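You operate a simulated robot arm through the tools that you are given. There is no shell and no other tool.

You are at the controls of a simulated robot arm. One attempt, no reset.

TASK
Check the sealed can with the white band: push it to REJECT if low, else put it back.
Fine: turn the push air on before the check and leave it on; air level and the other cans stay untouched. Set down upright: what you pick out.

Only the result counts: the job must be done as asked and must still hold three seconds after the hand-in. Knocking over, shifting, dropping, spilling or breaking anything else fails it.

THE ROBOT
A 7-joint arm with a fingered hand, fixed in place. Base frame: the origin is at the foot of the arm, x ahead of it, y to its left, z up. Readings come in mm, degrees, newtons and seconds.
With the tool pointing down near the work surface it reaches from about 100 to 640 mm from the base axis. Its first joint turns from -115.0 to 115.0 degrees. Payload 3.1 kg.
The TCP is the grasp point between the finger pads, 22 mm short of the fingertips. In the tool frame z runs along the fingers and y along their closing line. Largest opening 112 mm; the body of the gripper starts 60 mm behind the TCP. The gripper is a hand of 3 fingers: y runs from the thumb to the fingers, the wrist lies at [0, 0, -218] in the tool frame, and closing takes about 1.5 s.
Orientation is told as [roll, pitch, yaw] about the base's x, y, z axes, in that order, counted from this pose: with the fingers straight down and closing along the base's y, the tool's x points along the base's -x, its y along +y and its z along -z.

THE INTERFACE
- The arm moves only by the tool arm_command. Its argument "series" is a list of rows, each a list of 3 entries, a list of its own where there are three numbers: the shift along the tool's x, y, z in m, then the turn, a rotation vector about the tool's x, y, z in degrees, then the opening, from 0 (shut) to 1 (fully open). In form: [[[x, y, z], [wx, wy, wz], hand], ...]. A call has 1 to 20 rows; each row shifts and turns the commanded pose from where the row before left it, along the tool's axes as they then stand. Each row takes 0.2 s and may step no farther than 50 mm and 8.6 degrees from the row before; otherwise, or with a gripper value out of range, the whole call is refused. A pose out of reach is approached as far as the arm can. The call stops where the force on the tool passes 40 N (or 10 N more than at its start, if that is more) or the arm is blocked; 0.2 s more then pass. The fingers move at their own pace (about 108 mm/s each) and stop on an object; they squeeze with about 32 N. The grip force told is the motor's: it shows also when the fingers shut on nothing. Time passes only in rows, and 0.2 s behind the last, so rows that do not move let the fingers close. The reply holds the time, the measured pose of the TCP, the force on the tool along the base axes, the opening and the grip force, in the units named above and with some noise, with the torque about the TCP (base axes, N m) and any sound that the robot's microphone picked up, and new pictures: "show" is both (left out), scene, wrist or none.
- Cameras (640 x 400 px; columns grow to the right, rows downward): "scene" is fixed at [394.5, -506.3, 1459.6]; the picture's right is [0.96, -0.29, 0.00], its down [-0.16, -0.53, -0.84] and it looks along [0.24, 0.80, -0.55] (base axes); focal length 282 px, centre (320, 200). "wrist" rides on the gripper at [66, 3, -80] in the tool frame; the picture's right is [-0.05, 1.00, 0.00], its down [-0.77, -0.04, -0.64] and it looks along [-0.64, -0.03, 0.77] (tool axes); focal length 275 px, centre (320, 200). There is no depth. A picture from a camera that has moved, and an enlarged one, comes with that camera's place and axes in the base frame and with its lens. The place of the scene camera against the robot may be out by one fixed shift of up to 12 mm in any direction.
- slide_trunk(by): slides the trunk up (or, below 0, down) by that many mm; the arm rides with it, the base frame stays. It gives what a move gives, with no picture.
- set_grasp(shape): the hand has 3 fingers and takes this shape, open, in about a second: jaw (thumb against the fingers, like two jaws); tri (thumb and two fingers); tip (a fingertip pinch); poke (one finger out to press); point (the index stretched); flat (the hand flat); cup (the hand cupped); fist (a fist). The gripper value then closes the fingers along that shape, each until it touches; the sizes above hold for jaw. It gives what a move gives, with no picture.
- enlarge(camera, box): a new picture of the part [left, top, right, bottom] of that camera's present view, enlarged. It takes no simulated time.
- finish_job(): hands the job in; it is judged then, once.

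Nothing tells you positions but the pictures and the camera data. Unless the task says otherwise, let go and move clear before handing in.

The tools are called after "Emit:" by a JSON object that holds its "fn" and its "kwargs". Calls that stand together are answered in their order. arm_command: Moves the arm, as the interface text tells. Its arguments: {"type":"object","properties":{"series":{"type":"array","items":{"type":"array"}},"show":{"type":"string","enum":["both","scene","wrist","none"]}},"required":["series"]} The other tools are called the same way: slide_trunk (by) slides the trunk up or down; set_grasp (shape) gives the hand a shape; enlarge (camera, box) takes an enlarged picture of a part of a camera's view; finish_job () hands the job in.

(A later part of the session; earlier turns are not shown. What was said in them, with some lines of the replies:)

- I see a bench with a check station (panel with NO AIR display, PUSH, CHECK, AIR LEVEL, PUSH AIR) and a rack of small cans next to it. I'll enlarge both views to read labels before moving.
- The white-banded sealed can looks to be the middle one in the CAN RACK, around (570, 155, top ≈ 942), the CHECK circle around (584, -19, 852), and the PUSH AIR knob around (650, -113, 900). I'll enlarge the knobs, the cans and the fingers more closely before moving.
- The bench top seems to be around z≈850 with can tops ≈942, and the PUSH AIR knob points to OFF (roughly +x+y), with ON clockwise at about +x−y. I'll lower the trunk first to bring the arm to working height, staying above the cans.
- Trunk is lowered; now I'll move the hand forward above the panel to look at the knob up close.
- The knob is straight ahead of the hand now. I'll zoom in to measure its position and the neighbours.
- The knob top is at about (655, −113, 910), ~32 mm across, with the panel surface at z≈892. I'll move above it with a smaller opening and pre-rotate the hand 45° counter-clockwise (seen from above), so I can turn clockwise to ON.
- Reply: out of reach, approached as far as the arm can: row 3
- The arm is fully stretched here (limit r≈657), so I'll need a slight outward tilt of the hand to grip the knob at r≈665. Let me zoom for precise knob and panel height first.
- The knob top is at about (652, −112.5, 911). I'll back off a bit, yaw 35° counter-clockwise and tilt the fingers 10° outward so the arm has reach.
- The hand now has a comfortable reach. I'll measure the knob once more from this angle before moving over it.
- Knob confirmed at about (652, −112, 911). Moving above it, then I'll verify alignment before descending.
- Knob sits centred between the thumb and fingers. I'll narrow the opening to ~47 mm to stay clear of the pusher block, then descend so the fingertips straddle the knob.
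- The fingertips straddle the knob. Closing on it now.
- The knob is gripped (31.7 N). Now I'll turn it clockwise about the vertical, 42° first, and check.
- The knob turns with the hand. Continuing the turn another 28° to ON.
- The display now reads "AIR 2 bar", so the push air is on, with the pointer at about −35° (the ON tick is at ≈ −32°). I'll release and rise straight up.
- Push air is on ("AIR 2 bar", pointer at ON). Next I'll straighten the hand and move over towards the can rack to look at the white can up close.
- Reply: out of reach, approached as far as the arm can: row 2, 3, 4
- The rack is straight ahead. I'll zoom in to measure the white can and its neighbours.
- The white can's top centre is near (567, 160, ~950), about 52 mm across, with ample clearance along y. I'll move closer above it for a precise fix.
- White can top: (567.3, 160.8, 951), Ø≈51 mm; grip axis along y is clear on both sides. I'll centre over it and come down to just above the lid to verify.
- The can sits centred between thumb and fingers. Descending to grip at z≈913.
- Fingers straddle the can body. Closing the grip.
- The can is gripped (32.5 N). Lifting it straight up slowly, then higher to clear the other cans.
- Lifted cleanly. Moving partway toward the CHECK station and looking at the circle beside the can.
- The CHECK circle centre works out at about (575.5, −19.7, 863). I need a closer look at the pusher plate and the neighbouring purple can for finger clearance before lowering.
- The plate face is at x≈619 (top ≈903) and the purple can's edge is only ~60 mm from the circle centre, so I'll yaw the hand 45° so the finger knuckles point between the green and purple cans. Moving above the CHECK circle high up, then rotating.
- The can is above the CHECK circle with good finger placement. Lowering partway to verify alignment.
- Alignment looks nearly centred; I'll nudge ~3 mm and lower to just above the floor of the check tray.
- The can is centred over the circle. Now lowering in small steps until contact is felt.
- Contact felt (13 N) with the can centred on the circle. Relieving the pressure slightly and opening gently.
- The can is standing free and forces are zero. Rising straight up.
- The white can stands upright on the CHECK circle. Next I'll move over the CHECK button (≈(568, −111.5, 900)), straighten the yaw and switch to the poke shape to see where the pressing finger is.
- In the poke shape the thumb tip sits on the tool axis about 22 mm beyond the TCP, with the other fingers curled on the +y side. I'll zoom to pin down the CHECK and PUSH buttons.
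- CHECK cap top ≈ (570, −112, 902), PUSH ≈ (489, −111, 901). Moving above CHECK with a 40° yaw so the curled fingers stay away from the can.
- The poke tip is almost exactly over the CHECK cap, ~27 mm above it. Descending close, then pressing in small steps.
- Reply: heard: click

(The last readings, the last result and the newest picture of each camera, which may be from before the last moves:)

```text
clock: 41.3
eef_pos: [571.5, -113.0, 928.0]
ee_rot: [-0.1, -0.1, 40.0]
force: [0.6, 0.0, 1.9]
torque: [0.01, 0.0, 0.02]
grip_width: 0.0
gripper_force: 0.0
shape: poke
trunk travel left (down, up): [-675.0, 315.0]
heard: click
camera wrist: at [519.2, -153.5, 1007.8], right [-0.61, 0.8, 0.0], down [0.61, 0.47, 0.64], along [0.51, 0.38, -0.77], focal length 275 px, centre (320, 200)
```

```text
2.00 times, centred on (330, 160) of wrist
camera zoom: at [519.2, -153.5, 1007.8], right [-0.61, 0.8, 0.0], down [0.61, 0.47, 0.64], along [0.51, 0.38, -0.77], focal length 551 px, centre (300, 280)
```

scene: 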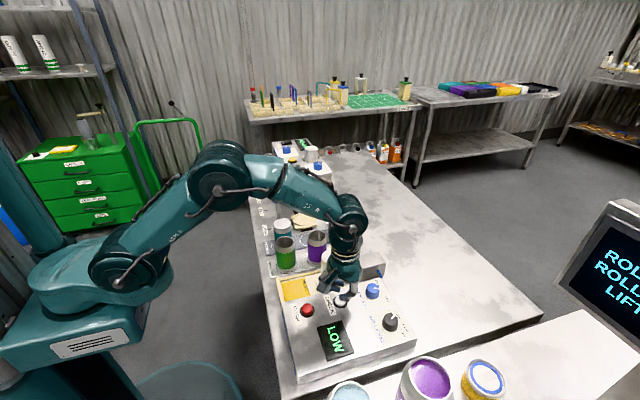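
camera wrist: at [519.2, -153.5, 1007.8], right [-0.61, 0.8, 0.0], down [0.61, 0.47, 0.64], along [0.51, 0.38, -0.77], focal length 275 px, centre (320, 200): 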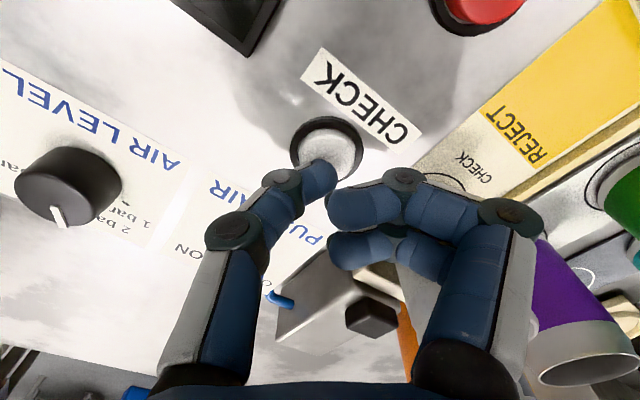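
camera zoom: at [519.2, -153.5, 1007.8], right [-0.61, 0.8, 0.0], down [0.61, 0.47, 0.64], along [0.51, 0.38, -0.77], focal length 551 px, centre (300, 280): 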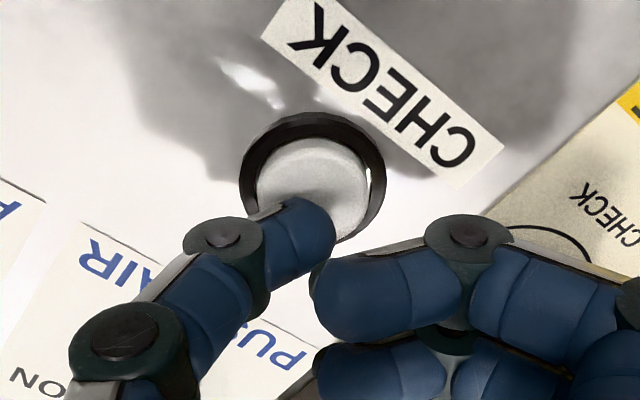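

The display reads "LOW" — the can must go to REJECT. I'll lift off CHECK, yaw further so the fingers stay out of the can's path, and move above the red PUSH button.

Emit:
{"fn": "arm_command", "kwargs": {"series": [[[0, 0, -0.015], [0, 0, 0], 1.0], [[0, 0, -0.03], [0, 0, 0], 1.0], [[0, 0, 0], [0, 0, -8], 1.0], [[0, 0, 0], [0, 0, -8], 1.0], [[0, 0, 0], [0, 0, -8], 1.0], [[0, 0, 0], [0, 0, -8], 1.0], [[0.0118, 0.0384, 0], [0, 0, 0], 1.0], [[0.0118, 0.0384, 0], [0, 0, 0], 1.0], [[0, 0, 0], [0, 0, 0], 1.0]]}}

Emit:
{"fn": "enlarge", "kwargs": {"camera": "scene", "box": [270, 230, 400, 370]}}

Emit:
{"fn": "enlarge", "kwargs": {"camera": "wrist", "box": [230, 60, 430, 260]}}

```text
clock: 43.3
eef_pos: [490.9, -113.0, 974.8]
ee_rot: [0.0, 0.1, 72.1]
force: [0.2, 0.5, -0.2]
torque: [0.0, 0.01, 0.01]
grip_width: 0.0
gripper_force: 0.1
shape: poke
trunk travel left (down, up): [-675.0, 315.0]
camera wrist: at [467.1, -174.6, 1053.7], right [-0.94, 0.35, 0.0], down [0.27, 0.72, 0.64], along [0.22, 0.59, -0.77], focal length 275 px, centre (320, 200)
```

scene: 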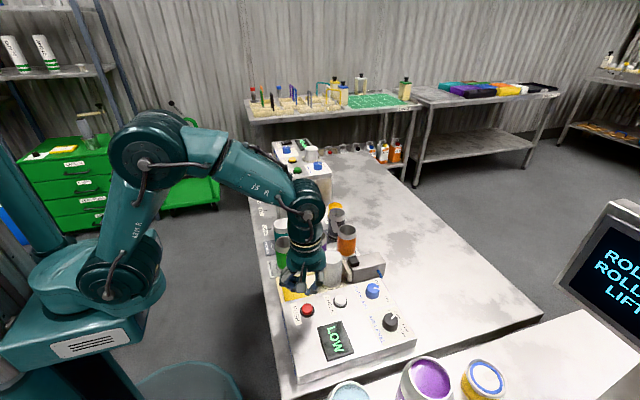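
wrist: 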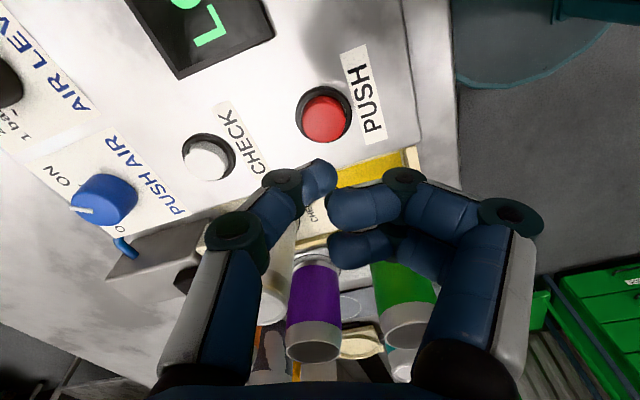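

```text
2.86 times, centred on (335, 300) of scene
camera zoom: at [394.5, -506.3, 1459.6], right [0.96, -0.29, 0.0], down [-0.16, -0.53, -0.84], along [0.24, 0.8, -0.55], focal length 804 px, centre (277, -86)
```

zoom: 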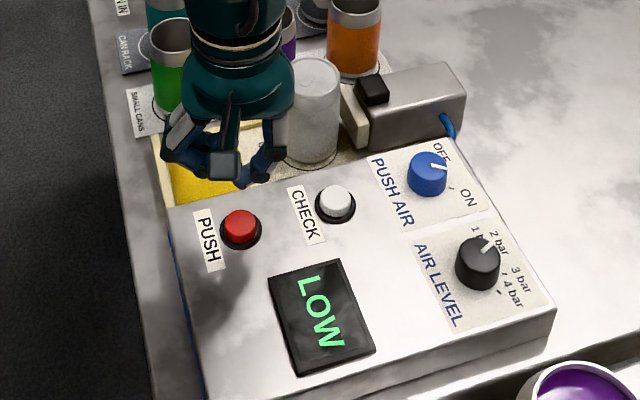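

```text
2.00 times, centred on (330, 160) of wrist
camera zoom: at [467.1, -174.6, 1053.7], right [-0.94, 0.35, 0.0], down [0.27, 0.72, 0.64], along [0.22, 0.59, -0.77], focal length 551 px, centre (300, 280)
```

zoom: 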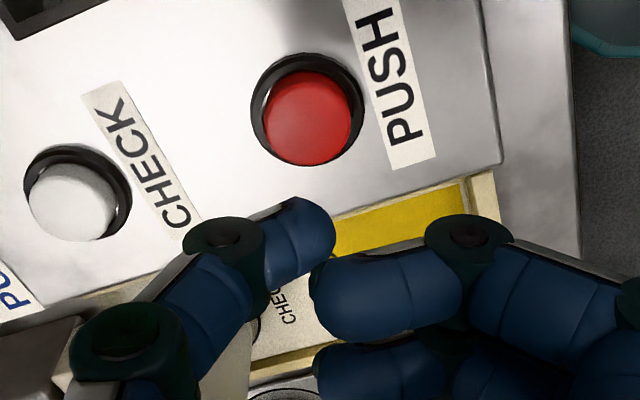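

The tip is right above the red PUSH cap. Descending and pressing in small steps.

Emit:
{"fn": "arm_command", "kwargs": {"series": [[[0, 0, 0.02], [0, 0, 0], 1.0], [[0, 0, 0.015], [0, 0, 0], 1.0], [[0, 0, 0.006], [0, 0, 0], 1.0], [[0, 0, 0.0025], [0, 0, 0], 1.0], [[0, 0, 0.0025], [0, 0, 0], 1.0], [[0, 0, 0], [0, 0, 0], 1.0]]}}

Emit:
{"fn": "enlarge", "kwargs": {"camera": "scene", "box": [270, 230, 400, 370]}}

```text
clock: 44.7
eef_pos: [491.1, -112.2, 927.9]
ee_rot: [-0.1, 0.0, 72.0]
force: [0.4, 1.0, 3.0]
torque: [-0.01, -0.02, 0.05]
grip_width: 0.0
gripper_force: 0.1
shape: poke
trunk travel left (down, up): [-675.0, 315.0]
heard: click
camera wrist: at [467.6, -174.6, 1007.4], right [-0.94, 0.35, 0.0], down [0.27, 0.72, 0.64], along [0.23, 0.59, -0.77], focal length 275 px, centre (320, 200)
```

scene: 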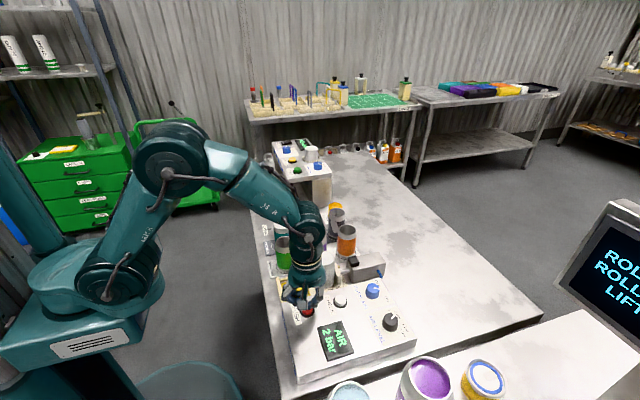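
wrist: 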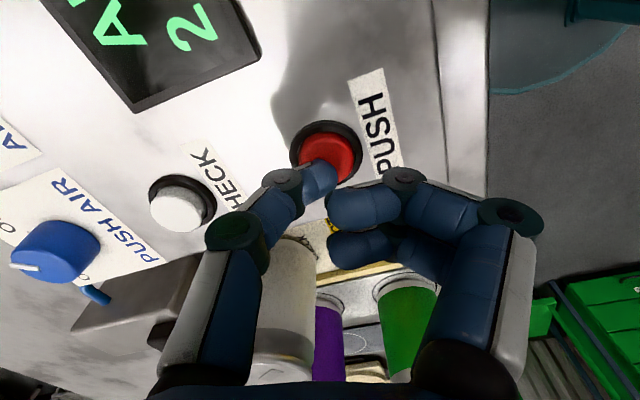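

```text
2.86 times, centred on (335, 300) of scene
camera zoom: at [394.5, -506.3, 1459.6], right [0.96, -0.29, 0.0], down [-0.16, -0.53, -0.84], along [0.24, 0.8, -0.55], focal length 804 px, centre (277, -86)
```

zoom: 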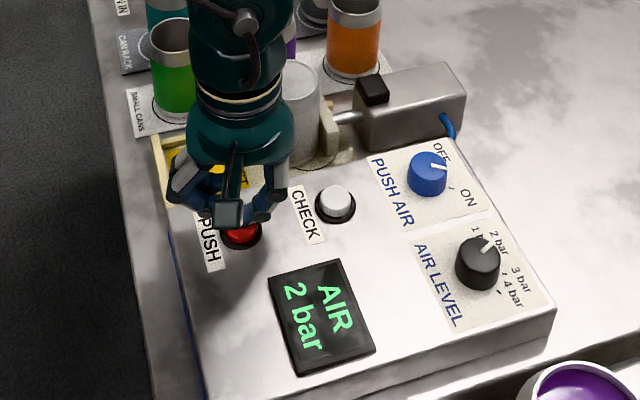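

PUSH clicked and the pusher is extending, moving the can. I'll hold still and let the push finish.

Emit:
{"fn": "arm_command", "kwargs": {"series": [[[0, 0, 0], [0, 0, 0], 1.0], [[0, 0, 0], [0, 0, 0], 1.0], [[0, 0, 0], [0, 0, 0], 1.0], [[0, 0, 0], [0, 0, 0], 1.0], [[0, 0, 0], [0, 0, 0], 1.0], [[0, 0, 0], [0, 0, 0], 1.0], [[0, 0, 0], [0, 0, 0], 1.0], [[0, 0, 0], [0, 0, 0], 1.0]]}}

Emit:
{"fn": "enlarge", "kwargs": {"camera": "scene", "box": [270, 230, 400, 370]}}

```text
clock: 46.5
eef_pos: [490.9, -112.7, 928.8]
ee_rot: [0.0, -0.1, 71.9]
force: [0.5, -0.1, 2.7]
torque: [0.0, 0.01, -0.02]
grip_width: 0.0
gripper_force: 0.0
shape: poke
trunk travel left (down, up): [-675.0, 315.0]
camera wrist: at [467.5, -174.6, 1007.4], right [-0.94, 0.35, 0.0], down [0.27, 0.72, 0.64], along [0.22, 0.59, -0.77], focal length 275 px, centre (320, 200)
```

scene: 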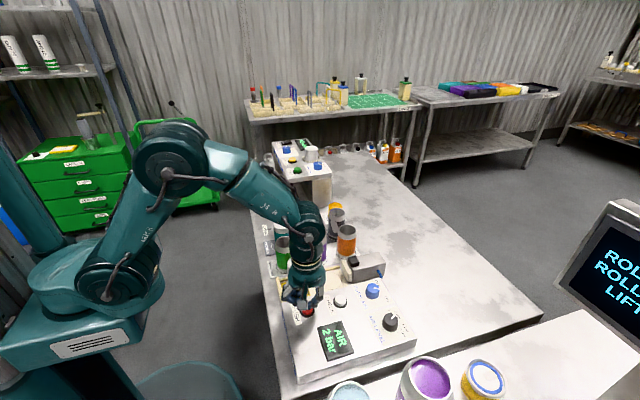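
wrist: 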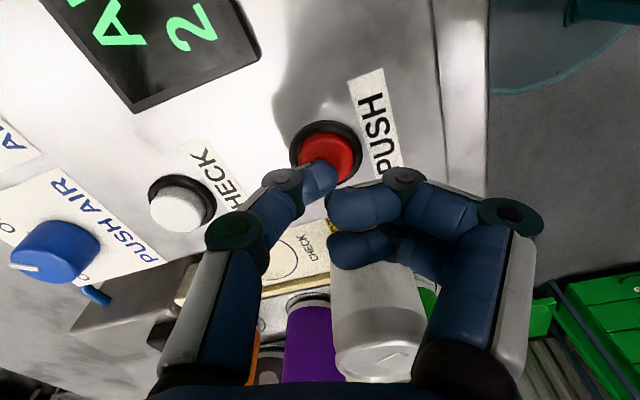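

```text
2.86 times, centred on (335, 300) of scene
camera zoom: at [394.5, -506.3, 1459.6], right [0.96, -0.29, 0.0], down [-0.16, -0.53, -0.84], along [0.24, 0.8, -0.55], focal length 804 px, centre (277, -86)
```

zoom: 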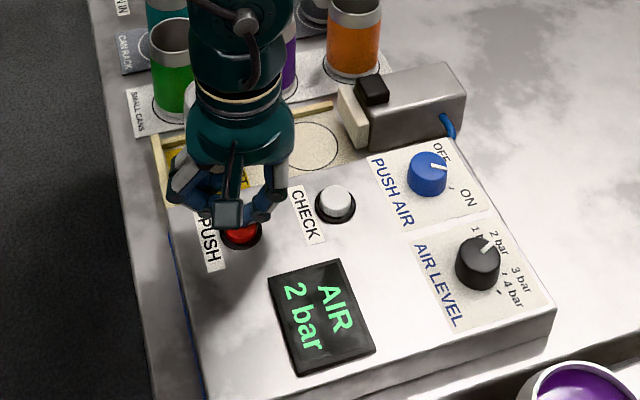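

The pusher has done its stroke and retracted, and the can has slid to the REJECT end. Rising straight up and clearing the view to check.

Emit:
{"fn": "arm_command", "kwargs": {"series": [[[0, 0, -0.01], [0, 0, 0], 1.0], [[0, 0, -0.03], [0, 0, 0], 1.0], [[0, 0, -0.04], [0, 0, 0], 1.0], [[0, 0, -0.04], [0, 0, 0], 1.0], [[0, 0, -0.04], [0, 0, 0], 1.0], [[0, 0, 0], [0, 0, 0], 1.0]]}}

Emit:
{"fn": "enlarge", "kwargs": {"camera": "scene", "box": [250, 200, 400, 370]}}

Emit:
{"fn": "enlarge", "kwargs": {"camera": "wrist", "box": [230, 60, 450, 260]}}

```text
clock: 47.9
eef_pos: [490.4, -113.0, 1089.8]
ee_rot: [0.0, 0.1, 72.0]
force: [-0.2, 0.5, 0.1]
torque: [0.0, -0.02, 0.0]
grip_width: 0.1
gripper_force: 0.1
shape: poke
trunk travel left (down, up): [-675.0, 315.0]
camera wrist: at [467.6, -175.6, 1169.0], right [-0.94, 0.35, 0.0], down [0.27, 0.72, 0.64], along [0.22, 0.59, -0.77], focal length 275 px, centre (320, 200)
```

scene: 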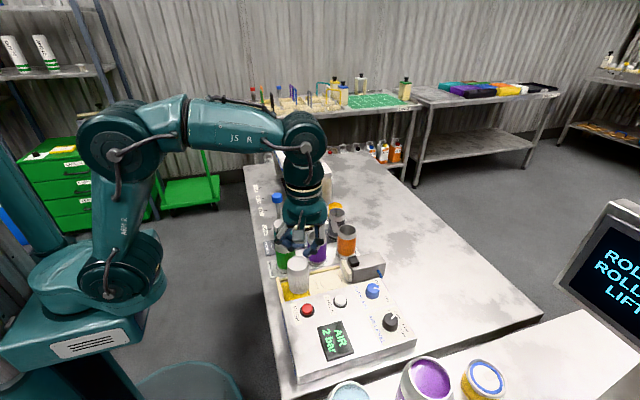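
wrist: 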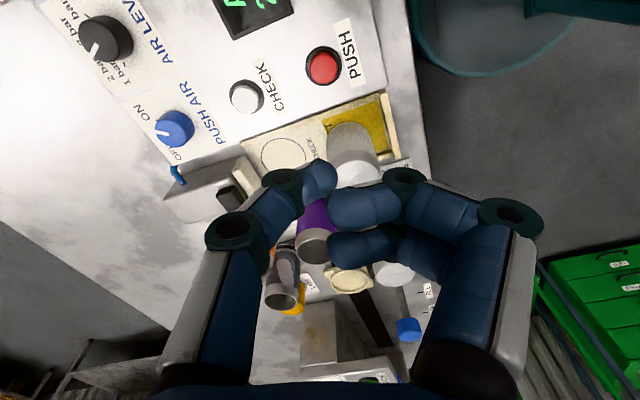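

```text
2.35 times, centred on (325, 285) of scene
camera zoom: at [394.5, -506.3, 1459.6], right [0.96, -0.29, 0.0], down [-0.16, -0.53, -0.84], along [0.24, 0.8, -0.55], focal length 662 px, centre (308, 0)
```

zoom: 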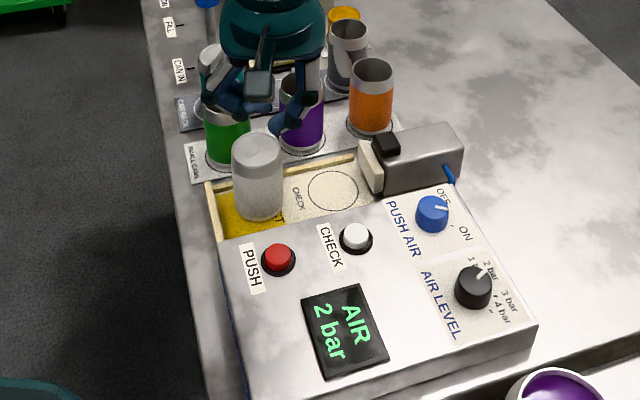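

```text
2.00 times, centred on (340, 160) of wrist
camera zoom: at [467.6, -175.6, 1169.0], right [-0.94, 0.35, 0.0], down [0.27, 0.72, 0.64], along [0.22, 0.59, -0.77], focal length 551 px, centre (280, 280)
```

zoom: 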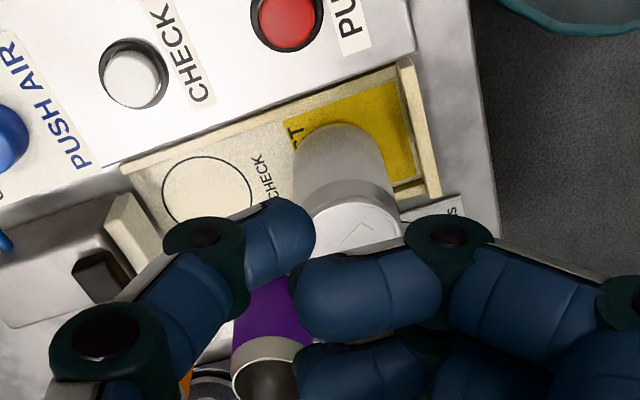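

The can stands upright in the yellow REJECT zone and the pusher is back. I'll move the hand well clear and verify everything once more.

Emit:
{"fn": "arm_command", "kwargs": {"series": [[[0, 0, -0.03], [0, 0, 0], 1.0], [[0.02, 0.025, -0.015], [0, 0, 0], 1.0], [[0.023, 0.0276, -0.01], [0, 0, 0], 1.0], [[0.023, 0.0276, 0], [0, 0, 0], 1.0], [[0, 0, 0], [0, 0, 0], 1.0], [[0, 0, 0], [0, 0, 0], 1.0]]}}

Emit:
{"fn": "enlarge", "kwargs": {"camera": "scene", "box": [250, 200, 400, 370]}}

Emit:
{"fn": "enlarge", "kwargs": {"camera": "scene", "box": [265, 240, 335, 310]}}

Emit:
{"fn": "enlarge", "kwargs": {"camera": "wrist", "box": [150, 20, 450, 220]}}

```text
clock: 49.3
eef_pos: [393.5, -151.4, 1145.0]
ee_rot: [0.0, 0.0, 71.9]
force: [-0.3, -0.8, 0.0]
torque: [0.02, -0.05, 0.0]
grip_width: 0.2
gripper_force: 0.0
shape: poke
trunk travel left (down, up): [-675.0, 315.0]
camera wrist: at [370.6, -213.2, 1223.5], right [-0.94, 0.35, 0.0], down [0.27, 0.72, 0.64], along [0.22, 0.59, -0.77], focal length 275 px, centre (320, 200)
```

scene: 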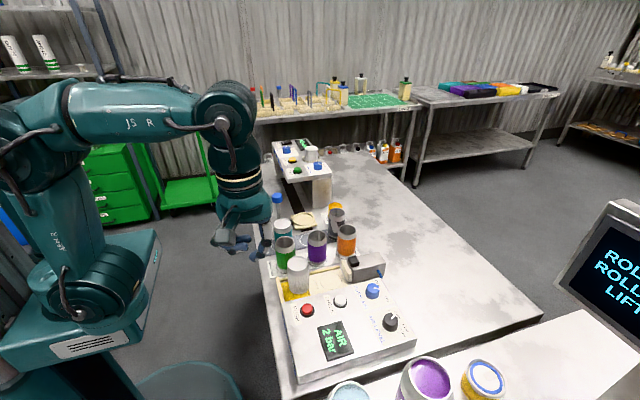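
wrist: 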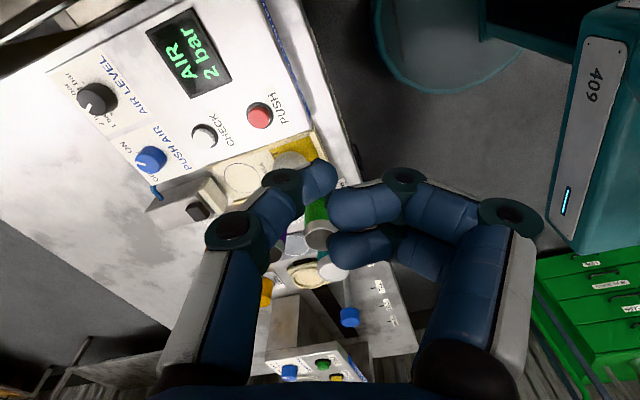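

```text
2.35 times, centred on (325, 285) of scene
camera zoom: at [394.5, -506.3, 1459.6], right [0.96, -0.29, 0.0], down [-0.16, -0.53, -0.84], along [0.24, 0.8, -0.55], focal length 662 px, centre (308, 0)
```

zoom: 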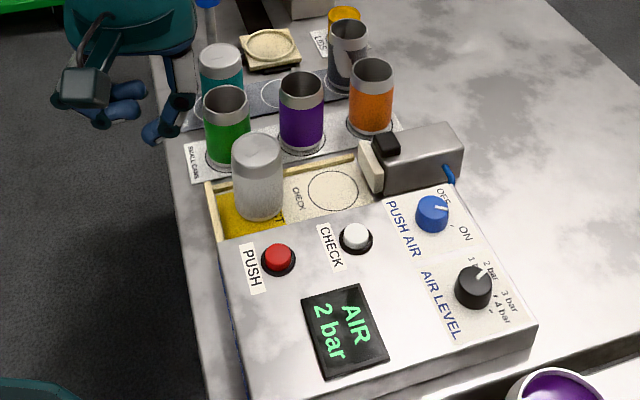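

```text
5.71 times, centred on (300, 275) of scene
camera zoom: at [394.5, -506.3, 1459.6], right [0.96, -0.29, 0.0], down [-0.16, -0.53, -0.84], along [0.24, 0.8, -0.55], focal length 1609 px, centre (434, -229)
```

zoom: 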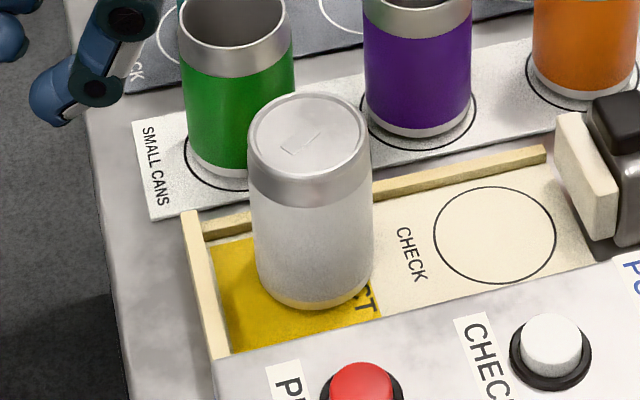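

```text
2.00 times, centred on (300, 120) of wrist
camera zoom: at [370.6, -213.2, 1223.5], right [-0.94, 0.35, 0.0], down [0.27, 0.72, 0.64], along [0.22, 0.59, -0.77], focal length 551 px, centre (360, 360)
```

zoom: 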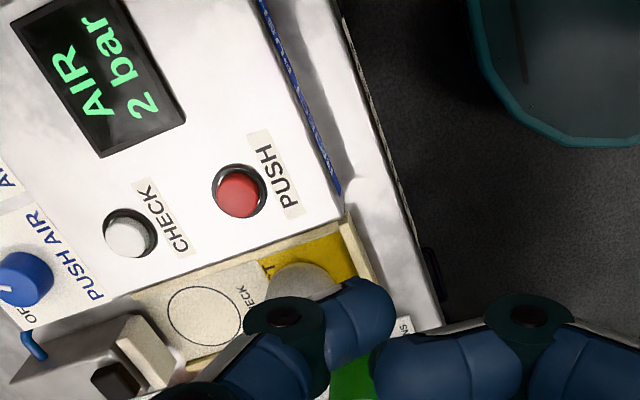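

The white can stands upright inside the yellow REJECT zone after the LOW reading. Push air is still ON, the air level is still at 2 bar, the other cans haven't moved, and the hand is clear. Handing in.

Emit:
{"fn": "finish_job", "kwargs": {}}

```text
The job is handed in.
```

The white-banded can read **LOW** on the check, so I pushed it to REJECT. It was standing upright in the yellow zone when I handed the job in.

- **Push air:** I turned the knob to ON before the check, and it is still on. The display shows "AIR 2 bar".
- **Air level:** I did not touch it. It is still at 2 bar.
- **Other cans:** In the last pictures they all stood in their places in the racks.
- **Hand:** It was empty and well clear of the bench at hand-in.
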